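You operate a simulated robot arm through the tools that you are given. There is no shell and no other tool. Be economical: measure what you need, move in short steps, check, and stop when the job is done.

Carry out the task below with a simulated robot arm. There is one attempt and no reset: what you move stays moved.

## Task
Put things in order on the dining table top. At the end: the yellow biscuit pack (marked "OAT") from the dining table top stands on top of the beige pad box (marked "FELT PADS"); the teal succulent from the dining table top stands where the orange dust wand stood; the orange dust wand is on the white saucer; the grey wilted plant from the dining table top stands where the teal succulent stood; whatever was shut is shut again. Leave all else as you found it, and nothing knocked over.
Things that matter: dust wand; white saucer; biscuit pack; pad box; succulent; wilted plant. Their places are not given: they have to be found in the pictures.

Only the result counts: the job must be done as asked and must still hold three seconds after the hand-in. Knocking over, shifting, dropping, spilling or breaking anything else fails it.

## Robot
A 6-joint arm with a two-finger parallel gripper, fixed in place. Base frame: the origin is at the foot of the arm, x ahead of it, y to its left, z up; the work surface is at about z = 0. Lengths are in mm, angles in rad, forces in N, time in s.
With the tool pointing down near the work surface it reaches from about 180 to 460 mm from the base axis. Its first joint turns from -1.222 to 1.222 rad. Payload 1.9 kg.
The tool frame sits at the grasp point between the pads (the TCP): z along the fingers, y along the line on which they close. The tips reach 23 mm beyond it. Largest opening 94 mm; finger width 38, thickness 10; the body of the gripper, 54 by 96 mm, starts 39 mm behind the TCP.
Orientation is that of the tool frame in the base frame, as [roll, pitch, yaw] about the fixed x, y, z axes, in that order (R = Rz(yaw) Ry(pitch) Rx(roll)). With the fingers straight down and closing along the base's y, the tool's x points along the base's -x, its y along +y and its z along -z.

## Interface
- The arm moves only by the tool step_arm. Its argument "rows" is a list of rows, each an object (a shift or turn left out is 0, a gripper value left out holds the last) with "offset": the shift along the tool's x, y, z in m, a list of three; "rotation": the turn, a rotation vector about the tool's x, y, z in rad, a list of three; "hand": the gripper command, from -1 (shut) to 1 (fully open), values between in proportion. In form: [{"offset": [dx, dy, dz], "rotation": [rx, ry, rz], "hand": hand}, ...]. A call has 1 to 20 rows; each row shifts and turns the commanded pose from where the row before left it, along the tool's axes as they then stand. A row lasts 0.2 s, in which the tool goes at most 50 mm and 0.15 rad; a call with a longer step from one row to the next is refused whole, and so is a gripper value outside its range. A pose out of reach is approached as far as the arm can. The call stops where the force on the tool passes 40 N (or 10 N more than at its start, if that is more) or the arm is blocked; 0.2 s more then pass. The fingers move at their own pace (about 108 mm/s each) and stop on an object; they squeeze with about 20 N. The grip force told is the motor's: it shows also when the fingers shut on nothing. Time passes only in rows, and 0.2 s behind the last, so rows that do not move let the fingers close. It gives the time, the measured TCP pose, the force on the tool (base axes), the opening and the grip force at its end, in the units of the frame above (readings bear some noise).
- Cameras (640 x 400 px; columns grow to the right, rows downward): "scene" is fixed at [45.1, 301, 432.5]; the picture's right is [-0.86, -0.51, 0.00], its down [-0.26, 0.43, -0.87] and it looks along [0.44, -0.74, -0.50] (base axes); focal length 255 px, centre (320, 200). "wrist" rides on the gripper at [-39, 0, -44] in the tool frame; the picture's right is [0.00, -1.00, 0.00], its down [0.97, 0.00, -0.24] and it looks along [0.24, 0.00, 0.97] (tool axes); focal length 218 px, centre (320, 200).
- camera(camera): a new picture of that camera. The clock stands still meanwhile.
- probe_pixels(camera, pixels): for up to 12 pixels [column, row] of the newest picture of that camera ("zoom" is the newest enlarged one), the place [x, y, z] in the base frame of the surface seen there, good to about 3 mm. The clock stands still meanwhile.
- inspect(camera, box): a new picture of the part [left, top, right, bottom] of that camera's present view, enlarged. The clock stands still meanwhile.
- job_done(): hands the job in; it is judged then, once.

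Work in short steps. Measure before you move; look again where a grasp or a placing could have gone wrong, and mend it. You have 80 turns and 34 pictures in all, those below and enlarged ones among them. Open the gripper and draw the arm clear of the work before you hand the job in, unless the task says otherwise; then end with one line.

The tools are called as a command line: name --argument value ..., lists and objects as JSON in quotes. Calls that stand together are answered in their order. step_arm: Moves the arm, as the interface text tells. Its arguments: {"type":"object","properties":{"rows":{"type":"array","items":{"type":"object","properties":{"offset":{"type":"array","items":{"type":"number"}},"rotation":{"type":"array","items":{"type":"number"}},"hand":{"type":"number"}}}}},"required":["rows"]} The other tools are called the same way: camera (camera) takes a picture; probe_pixels (camera, pixels) gives the place of the surface under pixels of a picture; inspect (camera, box) takes an enlarged picture of a part of a camera's view; job_done () hands the job in.

At the start:

```text
t: 0.0
tcp_pos: [279.3, -168.8, 340.5]
tcp_rot: [3.141, 0.0, -3.14]
wrist_force: [0.3, 0.0, -0.5]
finger_gap: 93.9
gripper_force: 0.0
```

scene: 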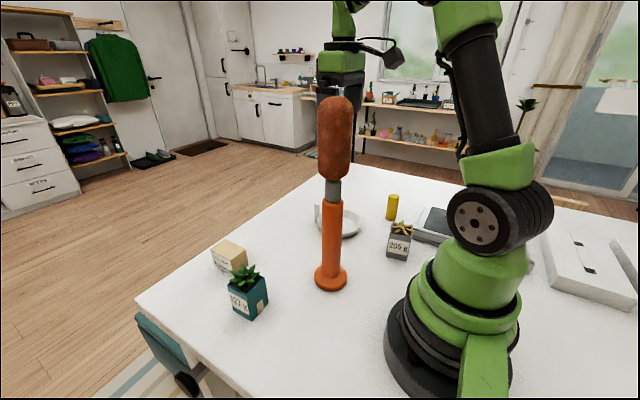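
wrist: 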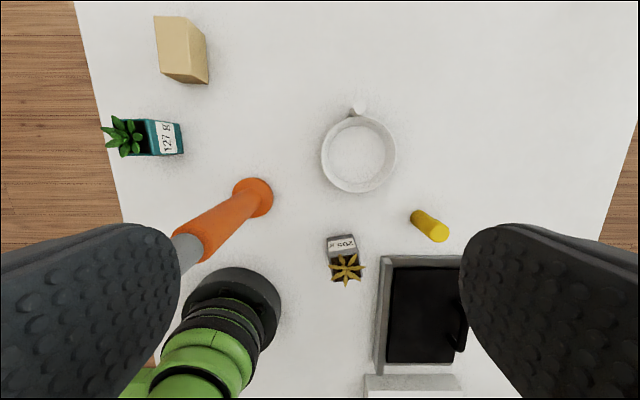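

I see the wand base at wrist (255,197), saucer (358,153), yellow cylinder (430,226), beige box (180,50), teal succulent (150,137), grey plant (345,255). I probe these and enlarge for details.

probe_pixels --camera "wrist" --pixels '[[180, 40], [200, 60], [125, 137], [166, 138], [262, 197], [358, 153], [358, 122], [430, 235], [345, 265], [343, 243], [420, 310], [388, 150]]'

inspect --camera "scene" --box '[190, 180, 350, 320]'

inspect --camera "scene" --box '[310, 180, 470, 280]'

inspect --camera "wrist" --box '[300, 80, 480, 300]'

```text
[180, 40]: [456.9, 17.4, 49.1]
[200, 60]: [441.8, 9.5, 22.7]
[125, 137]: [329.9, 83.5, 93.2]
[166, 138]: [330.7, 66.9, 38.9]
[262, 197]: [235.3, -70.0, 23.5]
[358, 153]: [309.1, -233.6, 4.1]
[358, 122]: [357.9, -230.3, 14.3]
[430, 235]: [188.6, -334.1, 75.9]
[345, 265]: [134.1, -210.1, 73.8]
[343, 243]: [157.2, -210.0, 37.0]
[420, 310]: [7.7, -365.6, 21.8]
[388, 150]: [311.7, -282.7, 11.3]
```

```text
2.86 times, centred on (270, 250) of scene
```

zoom: 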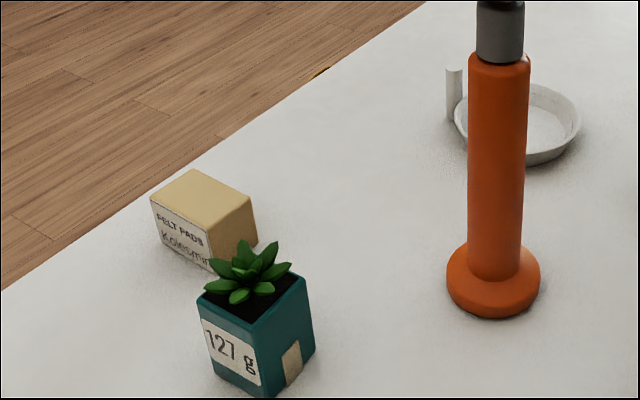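

```text
4.00 times, centred on (390, 230) of scene
```

zoom: 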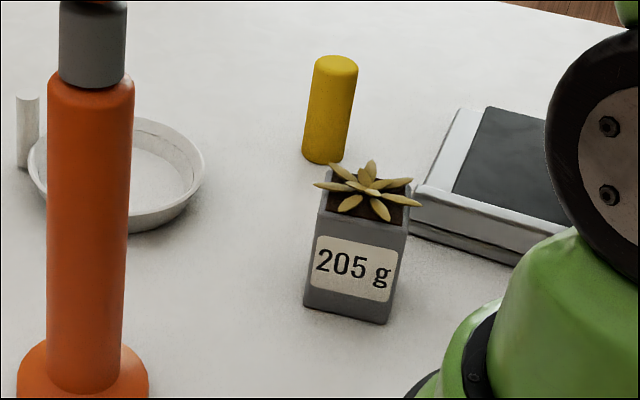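

```text
1.82 times, centred on (390, 190) of wrist
```

zoom: 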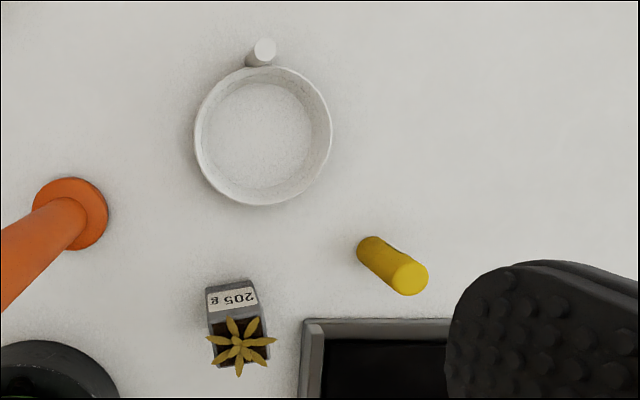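

Now I probe the scene picture for wand heights, box, and plant extents.

camera --camera "scene"

probe_pixels --camera "scene" --pixels '[[336, 98], [321, 150], [351, 150], [333, 190], [323, 240], [342, 240], [332, 285], [316, 279], [347, 279], [340, 125], [332, 206], [334, 175]]'

probe_pixels --camera "scene" --pixels '[[213, 251], [229, 242], [246, 252], [230, 259], [254, 250], [240, 296], [262, 290], [248, 318], [238, 268], [393, 196], [388, 217], [398, 217]]'

probe_pixels --camera "scene" --pixels '[[389, 234], [411, 238], [397, 246], [407, 255], [401, 227], [315, 208], [350, 220], [340, 237], [360, 225], [325, 237], [386, 253], [232, 309]]'

```text
28 pictures are left
```

scene: 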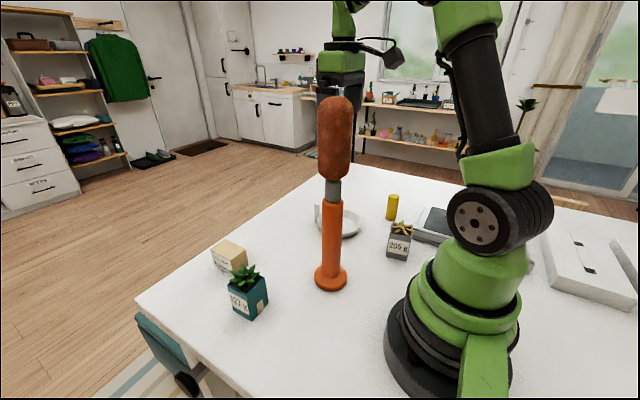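

```text
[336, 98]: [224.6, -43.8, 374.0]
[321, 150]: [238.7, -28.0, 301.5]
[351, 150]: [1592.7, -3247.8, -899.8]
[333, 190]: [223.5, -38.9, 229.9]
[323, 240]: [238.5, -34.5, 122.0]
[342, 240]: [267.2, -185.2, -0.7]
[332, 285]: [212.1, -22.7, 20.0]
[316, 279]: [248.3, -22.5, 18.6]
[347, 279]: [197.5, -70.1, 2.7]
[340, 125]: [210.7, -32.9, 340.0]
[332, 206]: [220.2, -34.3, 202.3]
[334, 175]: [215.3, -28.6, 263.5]
```

```text
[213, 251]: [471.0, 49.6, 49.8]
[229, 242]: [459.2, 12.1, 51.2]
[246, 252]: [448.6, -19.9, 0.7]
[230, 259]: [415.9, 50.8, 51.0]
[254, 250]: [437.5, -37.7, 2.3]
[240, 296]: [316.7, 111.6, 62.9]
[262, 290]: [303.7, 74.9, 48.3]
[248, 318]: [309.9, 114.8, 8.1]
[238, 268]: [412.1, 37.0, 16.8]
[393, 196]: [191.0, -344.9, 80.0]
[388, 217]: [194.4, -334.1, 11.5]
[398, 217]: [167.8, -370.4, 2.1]
```

```text
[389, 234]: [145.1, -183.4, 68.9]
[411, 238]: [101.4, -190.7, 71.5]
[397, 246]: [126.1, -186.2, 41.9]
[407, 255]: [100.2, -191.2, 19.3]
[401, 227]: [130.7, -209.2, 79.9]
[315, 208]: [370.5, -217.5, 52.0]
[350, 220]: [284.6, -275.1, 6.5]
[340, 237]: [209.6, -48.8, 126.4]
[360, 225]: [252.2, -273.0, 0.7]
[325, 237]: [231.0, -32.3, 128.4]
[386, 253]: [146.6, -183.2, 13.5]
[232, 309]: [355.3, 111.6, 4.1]
```

The wand axis is at about (228,-50), top z≈374, head Ø≈52; the saucer centre is near (310,-234). Before choosing a top grasp, I test whether the tool-down pose reaches above the saucer at z≈375, moving in free air.

step_arm --rows '[{"offset": [0, 0, -0.035], "hand": 1}, {"offset": [-0.015, -0.033, 0]}, {"offset": [-0.015, -0.032, 0]}, {}]'

camera --camera "wrist"

probe_pixels --camera "wrist" --pixels '[[320, 205], [320, 225], [300, 215], [340, 215]]'

```text
t: 1.0
tcp_pos: [309.0, -225.5, 368.5]
tcp_rot: [-3.141, 0.001, 3.141]
wrist_force: [-0.3, -0.3, -0.4]
finger_gap: 93.7
gripper_force: 0.1
out of reach, approached as far as the arm can: row 3
```

```text
27 pictures are left
```

wrist: 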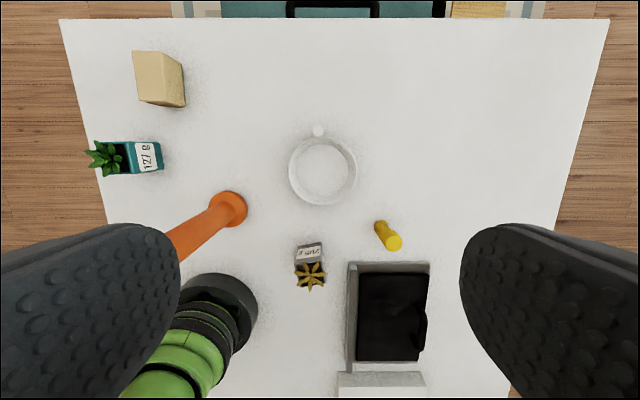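

```text
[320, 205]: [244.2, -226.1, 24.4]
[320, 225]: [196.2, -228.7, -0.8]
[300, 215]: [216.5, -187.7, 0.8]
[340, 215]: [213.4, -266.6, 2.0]
```

Tool-down can't lift the wand high enough here (limit z≈368), so I'll grasp the wand's handle from its +Y side with the tool horizontal, pointing -Y. First pass around the wand at x≈340 to the +Y side.

step_arm --rows '[{"offset": [0, 0, 0.04]}, {"offset": [-0.01, 0.045, 0]}, {"offset": [-0.01, 0.045, 0]}, {"offset": [-0.01, 0.045, 0]}, {}]'

camera --camera "scene"

```text
t: 2.2
tcp_pos: [337.5, -93.6, 328.0]
tcp_rot: [3.141, 0.001, 3.141]
wrist_force: [-0.3, 0.4, 0.6]
finger_gap: 93.8
gripper_force: 0.1
```

```text
26 pictures are left
```

scene: 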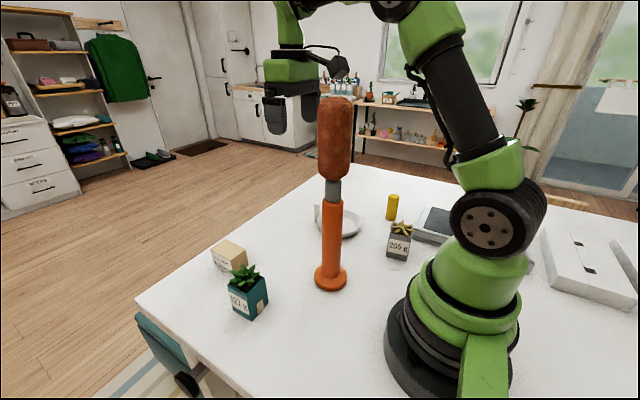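

The forearm clears the wand well. Continue past the wand to the +Y side.

step_arm --rows '[{"offset": [0, 0.045, 0]}, {"offset": [0, 0.045, 0]}, {"offset": [0.01, 0.045, 0]}, {"offset": [0.02, 0.04, 0]}, {"offset": [0.02, 0.035, 0]}, {}]'

```text
t: 3.6
tcp_pos: [288.8, 116.0, 330.2]
tcp_rot: [-3.141, -0.002, -3.141]
wrist_force: [0.3, -0.5, 0.4]
finger_gap: 94.1
gripper_force: 0.0
```

Now yaw the tool by +π/2 about its axis (11 rows of 0.1428).

step_arm --rows '[{"rotation": [0, 0, 0.1428]}, {"rotation": [0, 0, 0.1428]}, {"rotation": [0, 0, 0.1428]}, {"rotation": [0, 0, 0.1428]}, {"rotation": [0, 0, 0.1428]}, {"rotation": [0, 0, 0.1428]}, {"rotation": [0, 0, 0.1428]}, {"rotation": [0, 0, 0.1428]}, {"rotation": [0, 0, 0.1428]}, {"rotation": [0, 0, 0.1428]}, {"rotation": [0, 0, 0.1428]}, {}]'

```text
t: 6.2
tcp_pos: [288.7, 116.5, 330.0]
tcp_rot: [3.14, -0.001, 1.569]
wrist_force: [0.1, -0.4, -0.3]
finger_gap: 93.9
gripper_force: 0.1
```

Yaw is as wanted; now tilt about tool y by -π/2 so the tool points to -Y.

step_arm --rows '[{"rotation": [0, -0.1428, 0]}, {"rotation": [0, -0.1428, 0]}, {"rotation": [0, -0.1428, 0]}, {"rotation": [0, -0.1428, 0]}, {"rotation": [0, -0.1428, 0]}, {"rotation": [0, -0.1428, 0]}, {"rotation": [0, -0.1428, 0]}, {"rotation": [0, -0.1428, 0]}, {"rotation": [0, -0.1428, 0]}, {"rotation": [0, -0.1428, 0]}, {"rotation": [0, -0.1428, 0]}, {}]'

camera --camera "wrist"

```text
t: 8.8
tcp_pos: [282.3, 78.5, 306.4]
tcp_rot: [2.524, 1.569, 0.958]
wrist_force: [-0.5, -0.2, -0.5]
finger_gap: 94.1
gripper_force: 0.0
out of reach, approached as far as the arm can: row 9, 10, 11
```

```text
25 pictures are left
```

wrist: 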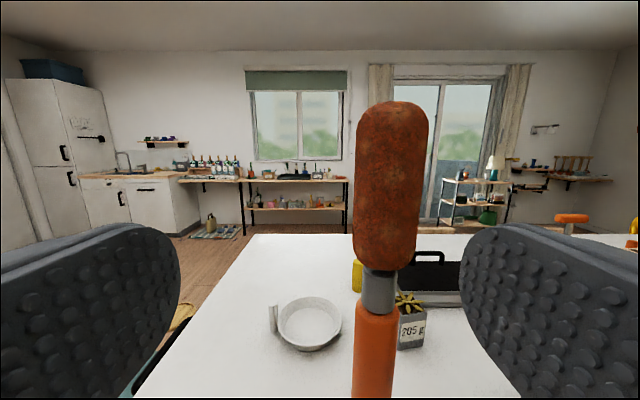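

Orientation reached (pointing -Y) though at reach limit; lowering brings it inside. Move down toward z≈160 and x toward 228 while staying at y≥70.

step_arm --rows '[{"offset": [0.045, -0.015, 0]}, {"offset": [0.045, -0.015, 0]}, {"offset": [0.04, -0.015, 0]}, {}]'

```text
t: 9.8
tcp_pos: [236.4, 76.9, 174.1]
tcp_rot: [2.399, 1.568, 0.828]
wrist_force: [-0.7, -0.4, -0.6]
finger_gap: 93.9
gripper_force: 0.1
```

Commands track. Move to x≈228, z≈150, and y≈20, then check alignment.

step_arm --rows '[{"offset": [0.024, -0.008, 0]}, {"offset": [0, 0, 0.03]}, {"offset": [0, 0, 0.025]}, {}]'

camera --camera "wrist"

probe_pixels --camera "wrist" --pixels '[[320, 200], [320, 250], [300, 250], [340, 250], [320, 300], [320, 100]]'

```text
t: 10.8
tcp_pos: [229.6, 24.0, 152.2]
tcp_rot: [2.252, 1.569, 0.68]
wrist_force: [-0.1, 0.3, -0.2]
finger_gap: 94.2
gripper_force: 0.0
```

```text
24 pictures are left
```

wrist: 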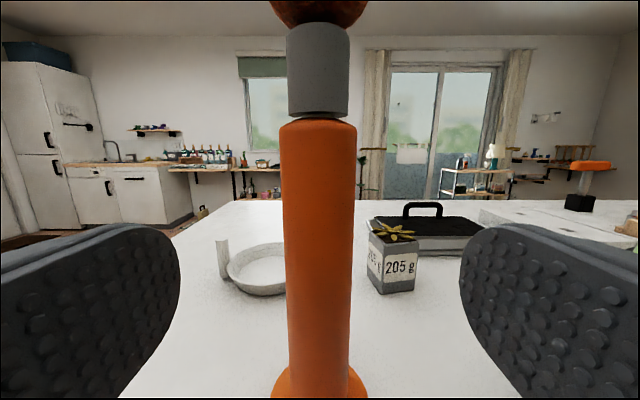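

```text
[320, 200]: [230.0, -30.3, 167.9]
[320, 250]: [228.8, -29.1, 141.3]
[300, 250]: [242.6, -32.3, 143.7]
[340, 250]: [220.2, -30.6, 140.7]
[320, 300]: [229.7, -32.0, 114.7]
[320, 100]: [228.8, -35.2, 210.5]
```

The handle is centred (cols 282–355), axis y≈-49. Advance 72 mm and close.

step_arm --rows '[{"offset": [0, 0, 0.036]}, {"offset": [0, 0, 0.036]}, {}, {"hand": -1}, {"hand": -1}, {"hand": -1}, {"hand": -1}]'

```text
t: 12.4
tcp_pos: [228.8, -49.6, 152.3]
tcp_rot: [2.363, 1.57, 0.794]
wrist_force: [0.8, -1.2, -1.0]
finger_gap: 38.5
gripper_force: 20.4
```

Grip holds at 38.5 mm. Lift 30 mm and check.

step_arm --rows '[{"offset": [-0.015, 0, 0]}, {"offset": [-0.015, 0, 0]}, {}]'

camera --camera "scene"

probe_pixels --camera "scene" --pixels '[[334, 224], [354, 229], [338, 232], [319, 224], [345, 212], [357, 222]]'

```text
t: 13.2
tcp_pos: [228.8, -49.6, 181.2]
tcp_rot: [2.397, 1.568, 0.828]
wrist_force: [-0.7, 0.6, -4.0]
finger_gap: 39.0
gripper_force: 20.0
```

```text
23 pictures are left
```

scene: 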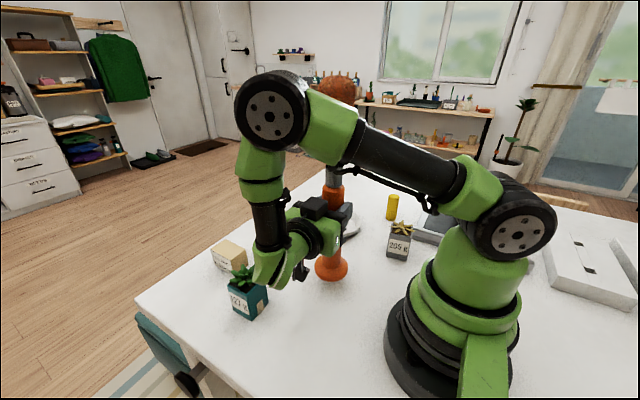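

```text
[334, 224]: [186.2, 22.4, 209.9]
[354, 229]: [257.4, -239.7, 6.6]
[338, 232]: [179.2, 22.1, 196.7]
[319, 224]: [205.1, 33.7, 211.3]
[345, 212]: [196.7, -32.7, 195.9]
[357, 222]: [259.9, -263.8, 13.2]
```

Wand is lifted 29 mm and vertical. Saucer centre works out at (303,-233); floor radius ≈49 vs. base radius ≈32. Carry it over there in gentle steps.

step_arm --rows '[{"offset": [0, 0.004, 0.01]}, {"offset": [0, 0.009, 0.023]}, {"offset": [0, 0.009, 0.023]}, {"offset": [0, 0.01, 0.024]}, {"offset": [0, 0.01, 0.024]}, {"offset": [0, 0.01, 0.024]}, {"offset": [0, 0.009, 0.023]}, {"offset": [0, 0.009, 0.022]}, {"offset": [0, 0.004, 0.01]}, {}]'

inspect --camera "scene" --box '[240, 100, 440, 270]'

camera --camera "wrist"

```text
t: 15.4
tcp_pos: [304.1, -231.4, 183.0]
tcp_rot: [2.708, 1.569, 1.139]
wrist_force: [0.1, 0.5, -4.6]
finger_gap: 38.7
gripper_force: 20.3
```

```text
2.35 times, centred on (340, 185) of scene
```

zoom: 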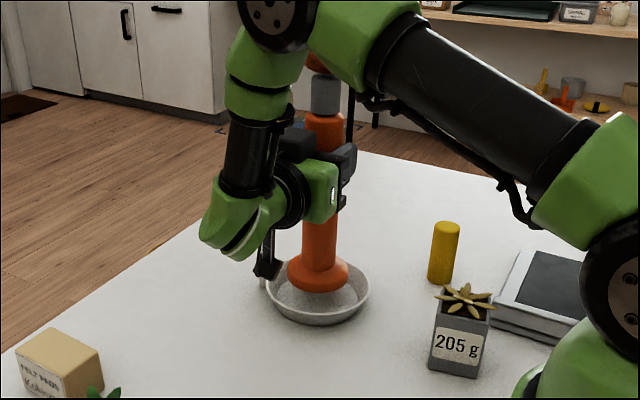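

```text
21 pictures are left
```

wrist: 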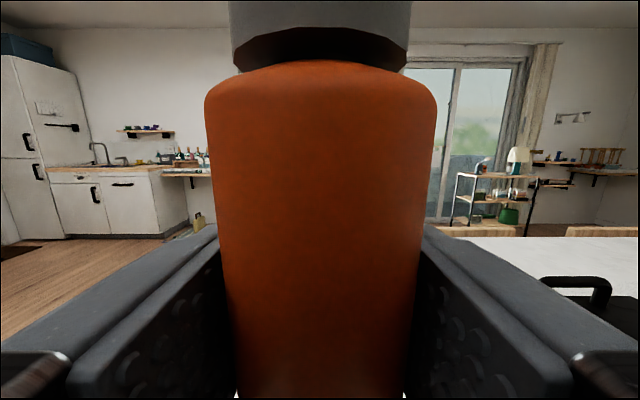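

Hovering base projects onto the saucer centre. Lower 24 mm.

step_arm --rows '[{"offset": [0.008, 0, 0]}, {"offset": [0.008, 0, 0]}, {"offset": [0.006, 0, 0.001]}, {"offset": [0.003, 0, 0]}, {}]'

```text
t: 16.6
tcp_pos: [303.5, -234.1, 157.9]
tcp_rot: [1.341, 1.567, -0.229]
wrist_force: [-0.7, -1.0, 16.0]
finger_gap: 39.2
gripper_force: 19.5
```

Force rose to +16 N: it is seated at z≈158. Open and check with a wrist picture before retreating.

step_arm --rows '[{"offset": [-0.001, 0, 0], "hand": -1}, {"hand": 0.2}, {"hand": 1}, {"hand": 1}, {"hand": 1}]'

inspect --camera "scene" --box '[240, 100, 440, 270]'

```text
t: 17.8
tcp_pos: [303.3, -234.0, 157.8]
tcp_rot: [2.218, 1.57, 0.648]
wrist_force: [-0.9, -0.1, -0.1]
finger_gap: 94.0
gripper_force: 0.0
```

```text
2.35 times, centred on (340, 185) of scene
```

zoom: 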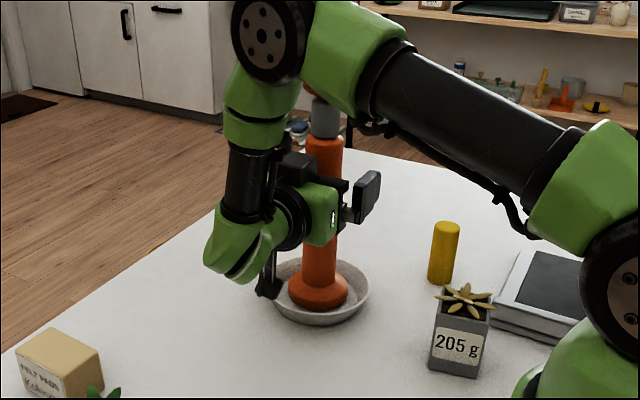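

Wand stands in the saucer. Retreat 150 mm along -z of the tool (to +Y), staying level.

step_arm --rows '[{"offset": [0, 0, -0.02]}, {"offset": [0, 0, -0.03]}, {"offset": [0, 0, -0.035]}, {"offset": [0, 0, -0.035]}, {"offset": [0, 0, -0.03]}, {}]'

camera --camera "wrist"

```text
t: 19.2
tcp_pos: [303.3, -83.9, 156.9]
tcp_rot: [-0.686, 1.57, -2.257]
wrist_force: [-0.7, -0.2, 0.7]
finger_gap: 94.2
gripper_force: 0.1
```

```text
19 pictures are left
```

wrist: 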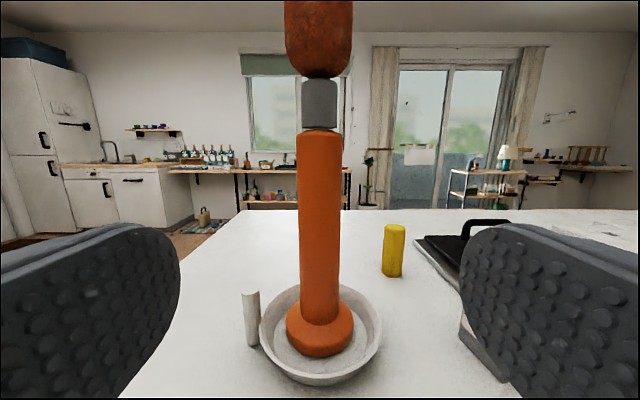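

Wand is stable and centred. Raise 60 mm, then rotate the tool back to pointing down.

step_arm --rows '[{"offset": [-0.03, 0, 0]}, {"offset": [-0.04, 0, 0]}, {"rotation": [0, 0.1428, 0]}, {"rotation": [0, 0.1428, 0]}, {"rotation": [0, 0.1428, 0]}, {"rotation": [0, 0.1428, 0]}, {"rotation": [0, 0.1428, 0]}, {"rotation": [0, 0.1428, 0]}, {"rotation": [0, 0.1428, 0]}, {"rotation": [0, 0.1428, 0]}, {"rotation": [0, 0.1428, 0]}, {"rotation": [0, 0.1428, 0]}, {"rotation": [0, 0.1428, 0]}, {}]'

```text
t: 22.2
tcp_pos: [304.3, -83.2, 227.7]
tcp_rot: [3.139, -0.001, 1.573]
wrist_force: [-0.5, 0.5, 0.3]
finger_gap: 94.1
gripper_force: 0.2
```

Move above the succulent (about (325,75)) at z≈228 and look.

step_arm --rows '[{"offset": [0.04, 0.005, 0]}, {"offset": [0.04, 0.006, 0]}, {"offset": [0.04, 0.005, 0]}, {"offset": [0.04, 0.005, 0]}, {}]'

camera --camera "wrist"

probe_pixels --camera "wrist" --pixels '[[320, 200], [320, 220], [300, 220], [340, 220], [290, 240], [350, 240], [320, 240], [320, 260]]'

```text
t: 23.4
tcp_pos: [324.1, 74.4, 226.1]
tcp_rot: [3.141, -0.001, 1.572]
wrist_force: [1.1, -1.0, 0.2]
finger_gap: 94.3
gripper_force: 0.0
```

```text
18 pictures are left
```

wrist: 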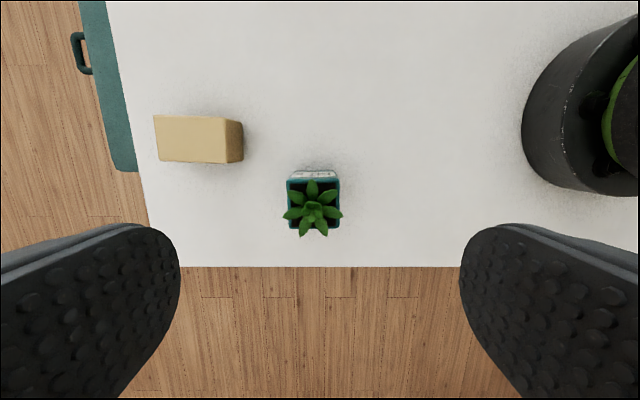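

```text
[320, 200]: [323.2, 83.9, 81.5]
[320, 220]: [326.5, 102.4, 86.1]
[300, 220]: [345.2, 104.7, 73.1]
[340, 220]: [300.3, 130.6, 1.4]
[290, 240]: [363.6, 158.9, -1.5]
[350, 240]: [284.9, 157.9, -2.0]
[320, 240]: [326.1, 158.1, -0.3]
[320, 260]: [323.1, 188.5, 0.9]
```

Pot measures ≈50 mm square centred at (330,89). Move over it and descend to z≈66 in steps.

step_arm --rows '[{"offset": [0.0146, 0.006, 0]}, {"offset": [0, 0, 0.045]}, {"offset": [0, 0, 0.045]}, {"offset": [0, 0, 0.04]}, {"offset": [0, 0, 0.03]}, {}, {"hand": -1}, {"hand": -1}, {"hand": -1}, {"hand": -1}]'

```text
t: 25.6
tcp_pos: [327.8, 91.4, 67.6]
tcp_rot: [3.14, -0.001, 1.572]
wrist_force: [0.8, -0.1, -0.6]
finger_gap: 49.8
gripper_force: 20.0
```

Gripped at 49.8 mm. Lift 60 mm and carry to the wand's old spot (228,-50).

step_arm --rows '[{"offset": [0, 0, -0.02]}, {"offset": [0, 0, -0.04]}, {"offset": [-0.02, -0.014, 0]}, {"offset": [-0.03, -0.022, 0]}, {"offset": [-0.03, -0.022, 0]}, {"offset": [-0.03, -0.021, 0]}, {"offset": [-0.02, -0.014, 0]}, {"offset": [-0.0095, -0.007, 0]}, {}]'

```text
t: 27.6
tcp_pos: [230.3, -47.3, 128.4]
tcp_rot: [3.139, 0.0, 1.573]
wrist_force: [-0.6, 0.2, -1.5]
finger_gap: 49.7
gripper_force: 20.1
```

Lower about 58 mm, watching force.

step_arm --rows '[{"offset": [0, -0.002, 0.02]}, {"offset": [0, 0, 0.02]}, {"offset": [0, 0, 0.013]}, {"offset": [0, 0, 0.005]}, {}]'

```text
t: 28.8
tcp_pos: [226.7, -47.1, 69.0]
tcp_rot: [3.139, 0.001, 1.57]
wrist_force: [0.3, 0.5, -0.9]
finger_gap: 49.7
gripper_force: 20.0
```

step_arm --rows '[{"offset": [0, 0, 0.001]}, {"offset": [0, 0, 0.001]}, {}]'

```text
t: 29.6
tcp_pos: [227.6, -48.4, 67.2]
tcp_rot: [3.14, 0.0, 1.574]
wrist_force: [-1.6, 1.3, 4.8]
finger_gap: 49.7
gripper_force: 20.1
```

Contact felt (+4.8 N). Release, rise, and look.

step_arm --rows '[{"hand": 0}, {"hand": 1}, {"hand": 1}, {"offset": [0, 0, -0.03]}, {"offset": [0, 0, -0.045]}, {"offset": [0, 0, -0.045]}, {}]'

camera --camera "wrist"

```text
t: 31.2
tcp_pos: [229.0, -47.1, 186.4]
tcp_rot: [3.14, 0.0, 1.572]
wrist_force: [0.0, 0.0, -0.3]
finger_gap: 94.0
gripper_force: 0.1
```

```text
17 pictures are left
```

wrist: 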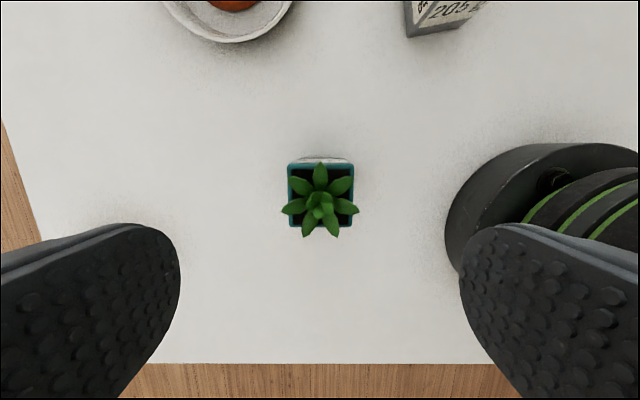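

Succulent stands at ≈(228,-50). Now move above the grey plant (~(127,-205)) at z≈200 and look.

step_arm --rows '[{"offset": [-0.04, -0.025, -0.014]}, {"offset": [-0.04, -0.026, 0]}, {"offset": [-0.04, -0.026, 0]}, {"offset": [-0.038, -0.025, 0]}, {}]'

camera --camera "wrist"

```text
t: 32.4
tcp_pos: [124.4, -210.0, 199.7]
tcp_rot: [-3.141, -0.001, 1.573]
wrist_force: [0.3, 0.1, -0.1]
finger_gap: 94.0
gripper_force: 0.0
```

```text
16 pictures are left
```

wrist: 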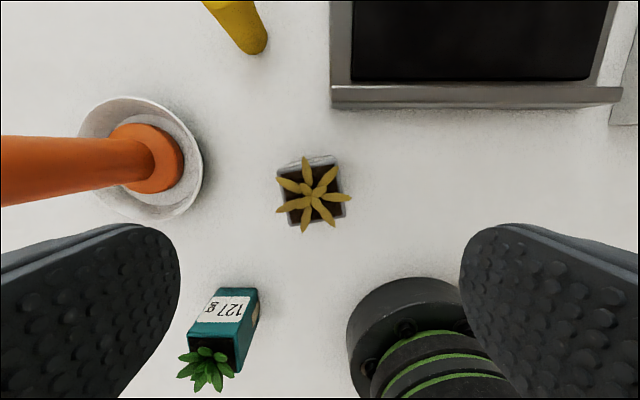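

Grey pot is centred at ≈(132,-210), turned ≈6°. Align (turn -0.1 about tool z) and descend to z≈67, then close.

step_arm --rows '[{"offset": [0, 0.0073, 0]}, {"rotation": [0, 0, -0.1]}, {"offset": [0, 0, 0.045]}, {"offset": [0, 0, 0.045]}, {"offset": [0, 0, 0.03]}, {"offset": [0, 0, 0.013]}, {}, {"hand": -1}, {"hand": -1}, {"hand": -1}, {"hand": -1}]'

```text
t: 34.8
tcp_pos: [132.7, -205.0, 68.1]
tcp_rot: [3.139, 0.001, 1.671]
wrist_force: [-0.5, -1.0, -0.4]
finger_gap: 49.8
gripper_force: 19.8
```

Gripped (49.8 mm). Lift 120 mm, turn back, and carry high over toward the succulent's old place (329,89).

step_arm --rows '[{"offset": [0, 0, -0.02]}, {"offset": [0, 0, -0.04]}, {"offset": [0, 0, -0.04]}, {"offset": [0, 0, -0.025]}, {"rotation": [0, 0, 0.1]}, {"offset": [0.015, 0.01, 0]}, {"offset": [0.03, 0.02, 0]}, {"offset": [0.03, 0.02, 0]}, {"offset": [0.03, 0.02, 0]}, {"offset": [0.03, 0.02, 0]}, {"offset": [0.03, 0.02, 0]}, {"offset": [0.03, 0.02, 0]}, {"offset": [0.03, 0.02, 0]}, {"offset": [0.03, 0.02, 0]}, {"offset": [0.025, 0.015, 0]}, {"offset": [0.015, 0.01, 0]}, {}]'

```text
t: 38.4
tcp_pos: [329.8, 89.7, 193.7]
tcp_rot: [3.141, 0.0, 1.574]
wrist_force: [0.1, -1.0, -2.0]
finger_gap: 49.9
gripper_force: 19.8
```

Nudge y +2 and descend to z≈70.

step_arm --rows '[{"offset": [0.002, -0.001, 0.04]}, {"offset": [0, 0, 0.04]}, {"offset": [0, 0, 0.03]}, {"offset": [0, 0, 0.011]}, {"offset": [0, 0, 0.003]}, {}]'

```text
t: 39.8
tcp_pos: [328.1, 91.2, 69.9]
tcp_rot: [3.139, -0.001, 1.57]
wrist_force: [0.3, 0.4, -1.5]
finger_gap: 50.0
gripper_force: 20.0
```

step_arm --rows '[{"offset": [0, 0, 0.001]}, {"offset": [0, 0, 0.001]}, {}]'

```text
t: 40.6
tcp_pos: [326.8, 91.2, 69.1]
tcp_rot: [3.139, -0.002, 1.57]
wrist_force: [-2.2, -1.1, 8.5]
finger_gap: 49.9
gripper_force: 19.4
```

Seated (+8.5 N). Release, rise, and look.

step_arm --rows '[{"hand": 0}, {"hand": 1}, {"hand": 1}, {"offset": [0, 0, -0.03]}, {"offset": [0, 0, -0.045]}, {"offset": [0, 0, -0.045]}, {"offset": [0, 0, -0.035]}, {}]'

camera --camera "wrist"

probe_pixels --camera "wrist" --pixels '[[165, 115], [225, 115], [165, 155], [225, 155], [238, 140]]'

```text
t: 42.4
tcp_pos: [327.7, 91.6, 223.4]
tcp_rot: [3.14, 0.0, 1.573]
wrist_force: [0.7, -0.5, 0.1]
finger_gap: 94.0
gripper_force: 0.0
```

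```text
15 pictures are left
```

wrist: 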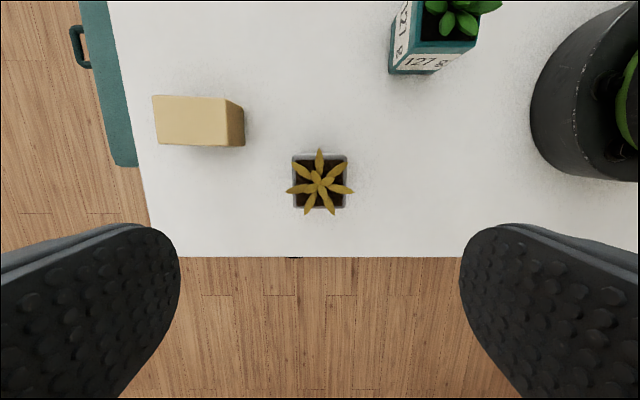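

```text
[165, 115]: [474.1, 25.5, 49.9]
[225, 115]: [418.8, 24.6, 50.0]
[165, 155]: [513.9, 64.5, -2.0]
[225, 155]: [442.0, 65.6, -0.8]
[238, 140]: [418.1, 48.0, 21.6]
```

Grey plant is in place; the box top (z=50) is centred ≈(451,30). Now travel inside the wand to above the biscuit pack at about (185,-300).

step_arm --rows '[{"offset": [-0.033, -0.022, 0]}, {"offset": [-0.033, -0.022, 0]}, {"offset": [-0.033, -0.022, 0]}, {"offset": [-0.033, -0.022, 0]}, {"offset": [-0.035, -0.0175, 0]}, {"offset": [-0.035, -0.0175, 0]}, {"offset": [-0.035, -0.0175, 0]}, {"offset": [-0.035, -0.0175, 0]}, {"offset": [-0.04, 0.005, 0]}, {"offset": [-0.04, 0.005, 0]}, {"offset": [-0.04, 0.005, 0]}, {}]'

camera --camera "wrist"

probe_pixels --camera "wrist" --pixels '[[320, 140], [320, 160], [320, 120], [310, 140], [330, 140]]'

```text
t: 45.0
tcp_pos: [184.5, -302.0, 223.2]
tcp_rot: [3.14, -0.001, 1.572]
wrist_force: [-0.2, -0.7, -0.4]
finger_gap: 94.2
gripper_force: 0.0
```

```text
14 pictures are left
```

wrist: 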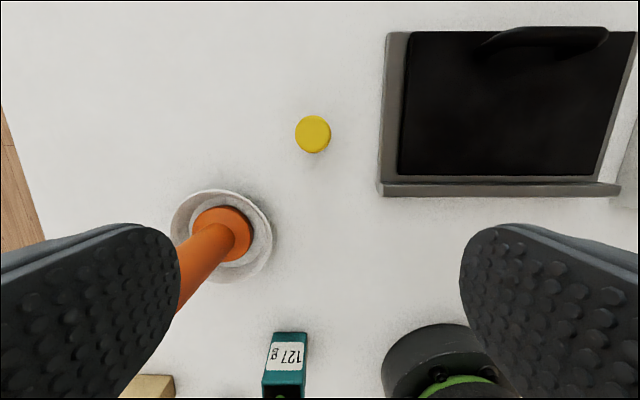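

```text
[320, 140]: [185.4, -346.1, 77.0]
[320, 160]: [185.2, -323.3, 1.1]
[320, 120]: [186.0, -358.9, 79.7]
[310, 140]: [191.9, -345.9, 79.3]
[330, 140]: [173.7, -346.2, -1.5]
```

Pack top centre ≈(190.6,-350.5), Ø≈29, height 80. Align, narrow the opening to ~65 mm, descend to z≈55 and close.

step_arm --rows '[{"offset": [-0.0485, 0.006, 0], "hand": 0.4}, {"offset": [0, 0, 0.045]}, {"offset": [0, 0, 0.045]}, {"offset": [0, 0, 0.045]}, {"offset": [0, 0, 0.033]}, {}, {"hand": -1}, {"hand": -1}, {"hand": -1}, {"hand": -1}]'

```text
t: 47.2
tcp_pos: [191.0, -349.2, 55.0]
tcp_rot: [3.14, -0.001, 1.572]
wrist_force: [0.6, -0.3, -1.1]
finger_gap: 30.1
gripper_force: 20.6
```

Gripped (30 mm). Lift 140 mm and carry back inside the wand to near the box at (430,30).

step_arm --rows '[{"offset": [0, 0, -0.025]}, {"offset": [0, 0, -0.04]}, {"offset": [0, 0, -0.04]}, {"offset": [0, 0, -0.035]}, {"offset": [0.034, -0.003, 0]}, {"offset": [0.034, -0.003, 0]}, {"offset": [0.034, -0.003, 0]}, {"offset": [0.034, -0.003, 0]}, {"offset": [0.034, -0.003, 0]}, {"offset": [0.035, 0.016, 0]}, {"offset": [0.035, 0.016, 0]}, {"offset": [0.035, 0.016, 0]}, {"offset": [0.035, 0.016, 0]}, {"offset": [0.014, 0.038, 0]}, {"offset": [0.014, 0.038, 0]}, {"offset": [0.014, 0.038, 0]}, {"offset": [0.014, 0.038, 0]}, {"offset": [0.013, 0.036, 0]}, {}]'

camera --camera "scene"

```text
t: 51.2
tcp_pos: [426.9, 30.2, 193.5]
tcp_rot: [-3.141, 0.001, 1.572]
wrist_force: [0.4, -1.0, -0.4]
finger_gap: 29.9
gripper_force: 20.0
```

```text
13 pictures are left
```

scene: 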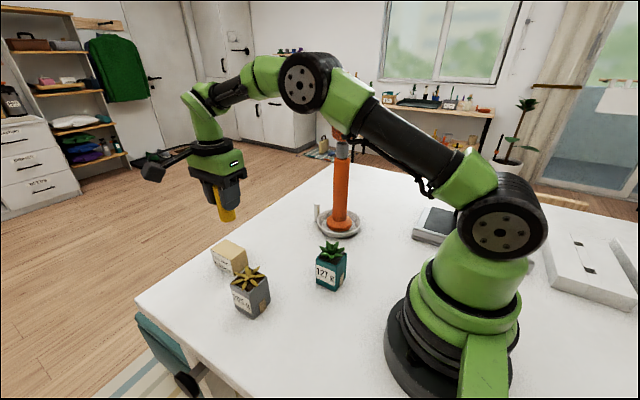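

Everything is upright. Move out to (449,30) and lower to z≈112.

step_arm --rows '[{"offset": [0, 0, 0.03]}, {"offset": [0, 0.011, 0.02]}, {"offset": [0, 0.01, 0.02]}, {"offset": [0, 0, 0.011]}, {}]'

inspect --camera "scene" --box '[170, 180, 310, 320]'

```text
t: 52.4
tcp_pos: [448.6, 31.3, 113.2]
tcp_rot: [3.14, 0.001, 1.571]
wrist_force: [-1.2, -0.3, -0.5]
finger_gap: 30.2
gripper_force: 19.5
```

```text
2.86 times, centred on (240, 250) of scene
```

zoom: 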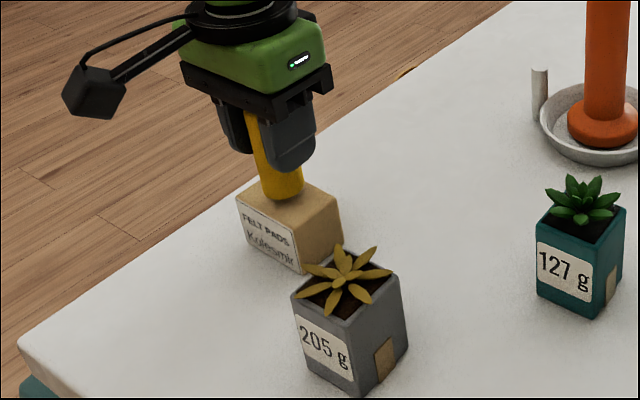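

The pack hovers above the box-top centre. Lower gently until contact.

step_arm --rows '[{"offset": [0, 0, 0.004]}, {"offset": [0, 0, 0.002]}, {"offset": [0, 0, 0.001]}, {}]'

```text
t: 53.4
tcp_pos: [448.7, 29.3, 107.8]
tcp_rot: [3.141, -0.001, 1.572]
wrist_force: [-0.1, -0.1, -0.7]
finger_gap: 30.0
gripper_force: 19.4
```

step_arm --rows '[{"offset": [0, 0, 0.001]}, {"offset": [0, 0, 0.001]}, {}]'

```text
t: 54.2
tcp_pos: [447.4, 29.5, 104.8]
tcp_rot: [3.139, 0.002, 1.572]
wrist_force: [-0.4, -0.9, -1.3]
finger_gap: 29.9
gripper_force: 19.9
```

step_arm --rows '[{"offset": [0, 0, 0.001]}, {}]'

```text
t: 54.8
tcp_pos: [448.3, 29.4, 103.9]
tcp_rot: [3.14, 0.0, 1.573]
wrist_force: [-1.7, -1.3, 5.8]
finger_gap: 30.0
gripper_force: 20.7
```

Contact (+5.8 N). Release gently and rise straight up.

step_arm --rows '[{"hand": -0.2}, {"hand": 0.3}, {"hand": 0.6}, {}, {"offset": [0, 0, -0.03]}, {"offset": [0, 0, -0.04]}, {"offset": [0, 0, -0.04]}, {}]'

camera --camera "scene"

camera --camera "wrist"

```text
t: 56.6
tcp_pos: [448.1, 29.1, 214.1]
tcp_rot: [3.138, 0.0, 1.572]
wrist_force: [0.3, -0.3, 0.0]
finger_gap: 75.1
gripper_force: 0.0
```

```text
11 pictures are left
```

scene: 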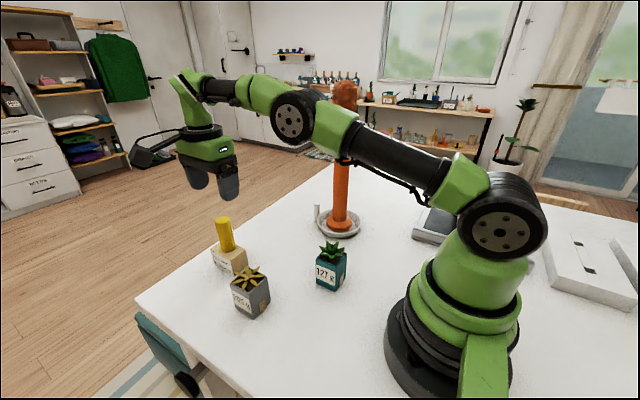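

```text
10 pictures are left
```

wrist: 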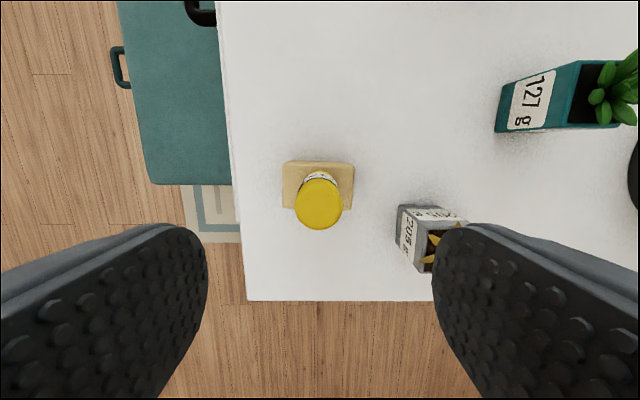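

All is placed and upright. Draw the arm up and back to clear space.

step_arm --rows '[{"offset": [0, 0, -0.04], "hand": 1}, {"offset": [0, -0.04, -0.03]}, {"offset": [0, -0.04, 0]}, {"offset": [0, -0.04, 0]}, {}, {}]'

camera --camera "scene"

```text
t: 58.0
tcp_pos: [400.3, 34.4, 335.9]
tcp_rot: [3.141, -0.001, 1.572]
wrist_force: [-0.4, -0.8, -0.5]
finger_gap: 94.2
gripper_force: 0.0
out of reach, approached as far as the arm can: row 1, 2, 3, 4
```

```text
9 pictures are left
```

scene: 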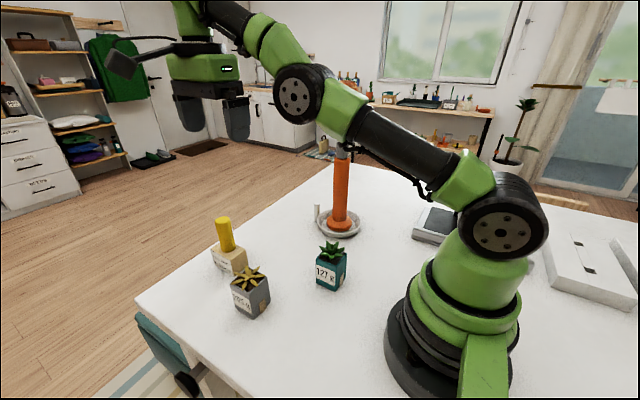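

The arm is clear, the gripper is open, and everything stands as asked. I hand in the job.

job_done

```text
The job is handed in.
```

The job is handed in: the dust wand is on the saucer, the succulent is where the wand stood, the wilted plant is where the succulent stood (about 5 mm off centre), and the biscuit pack is on the pad box. Nothing was knocked over and I opened nothing. I took the pack to be the "OAT" one because it was the only yellow pack on the table, and I did not read its label.
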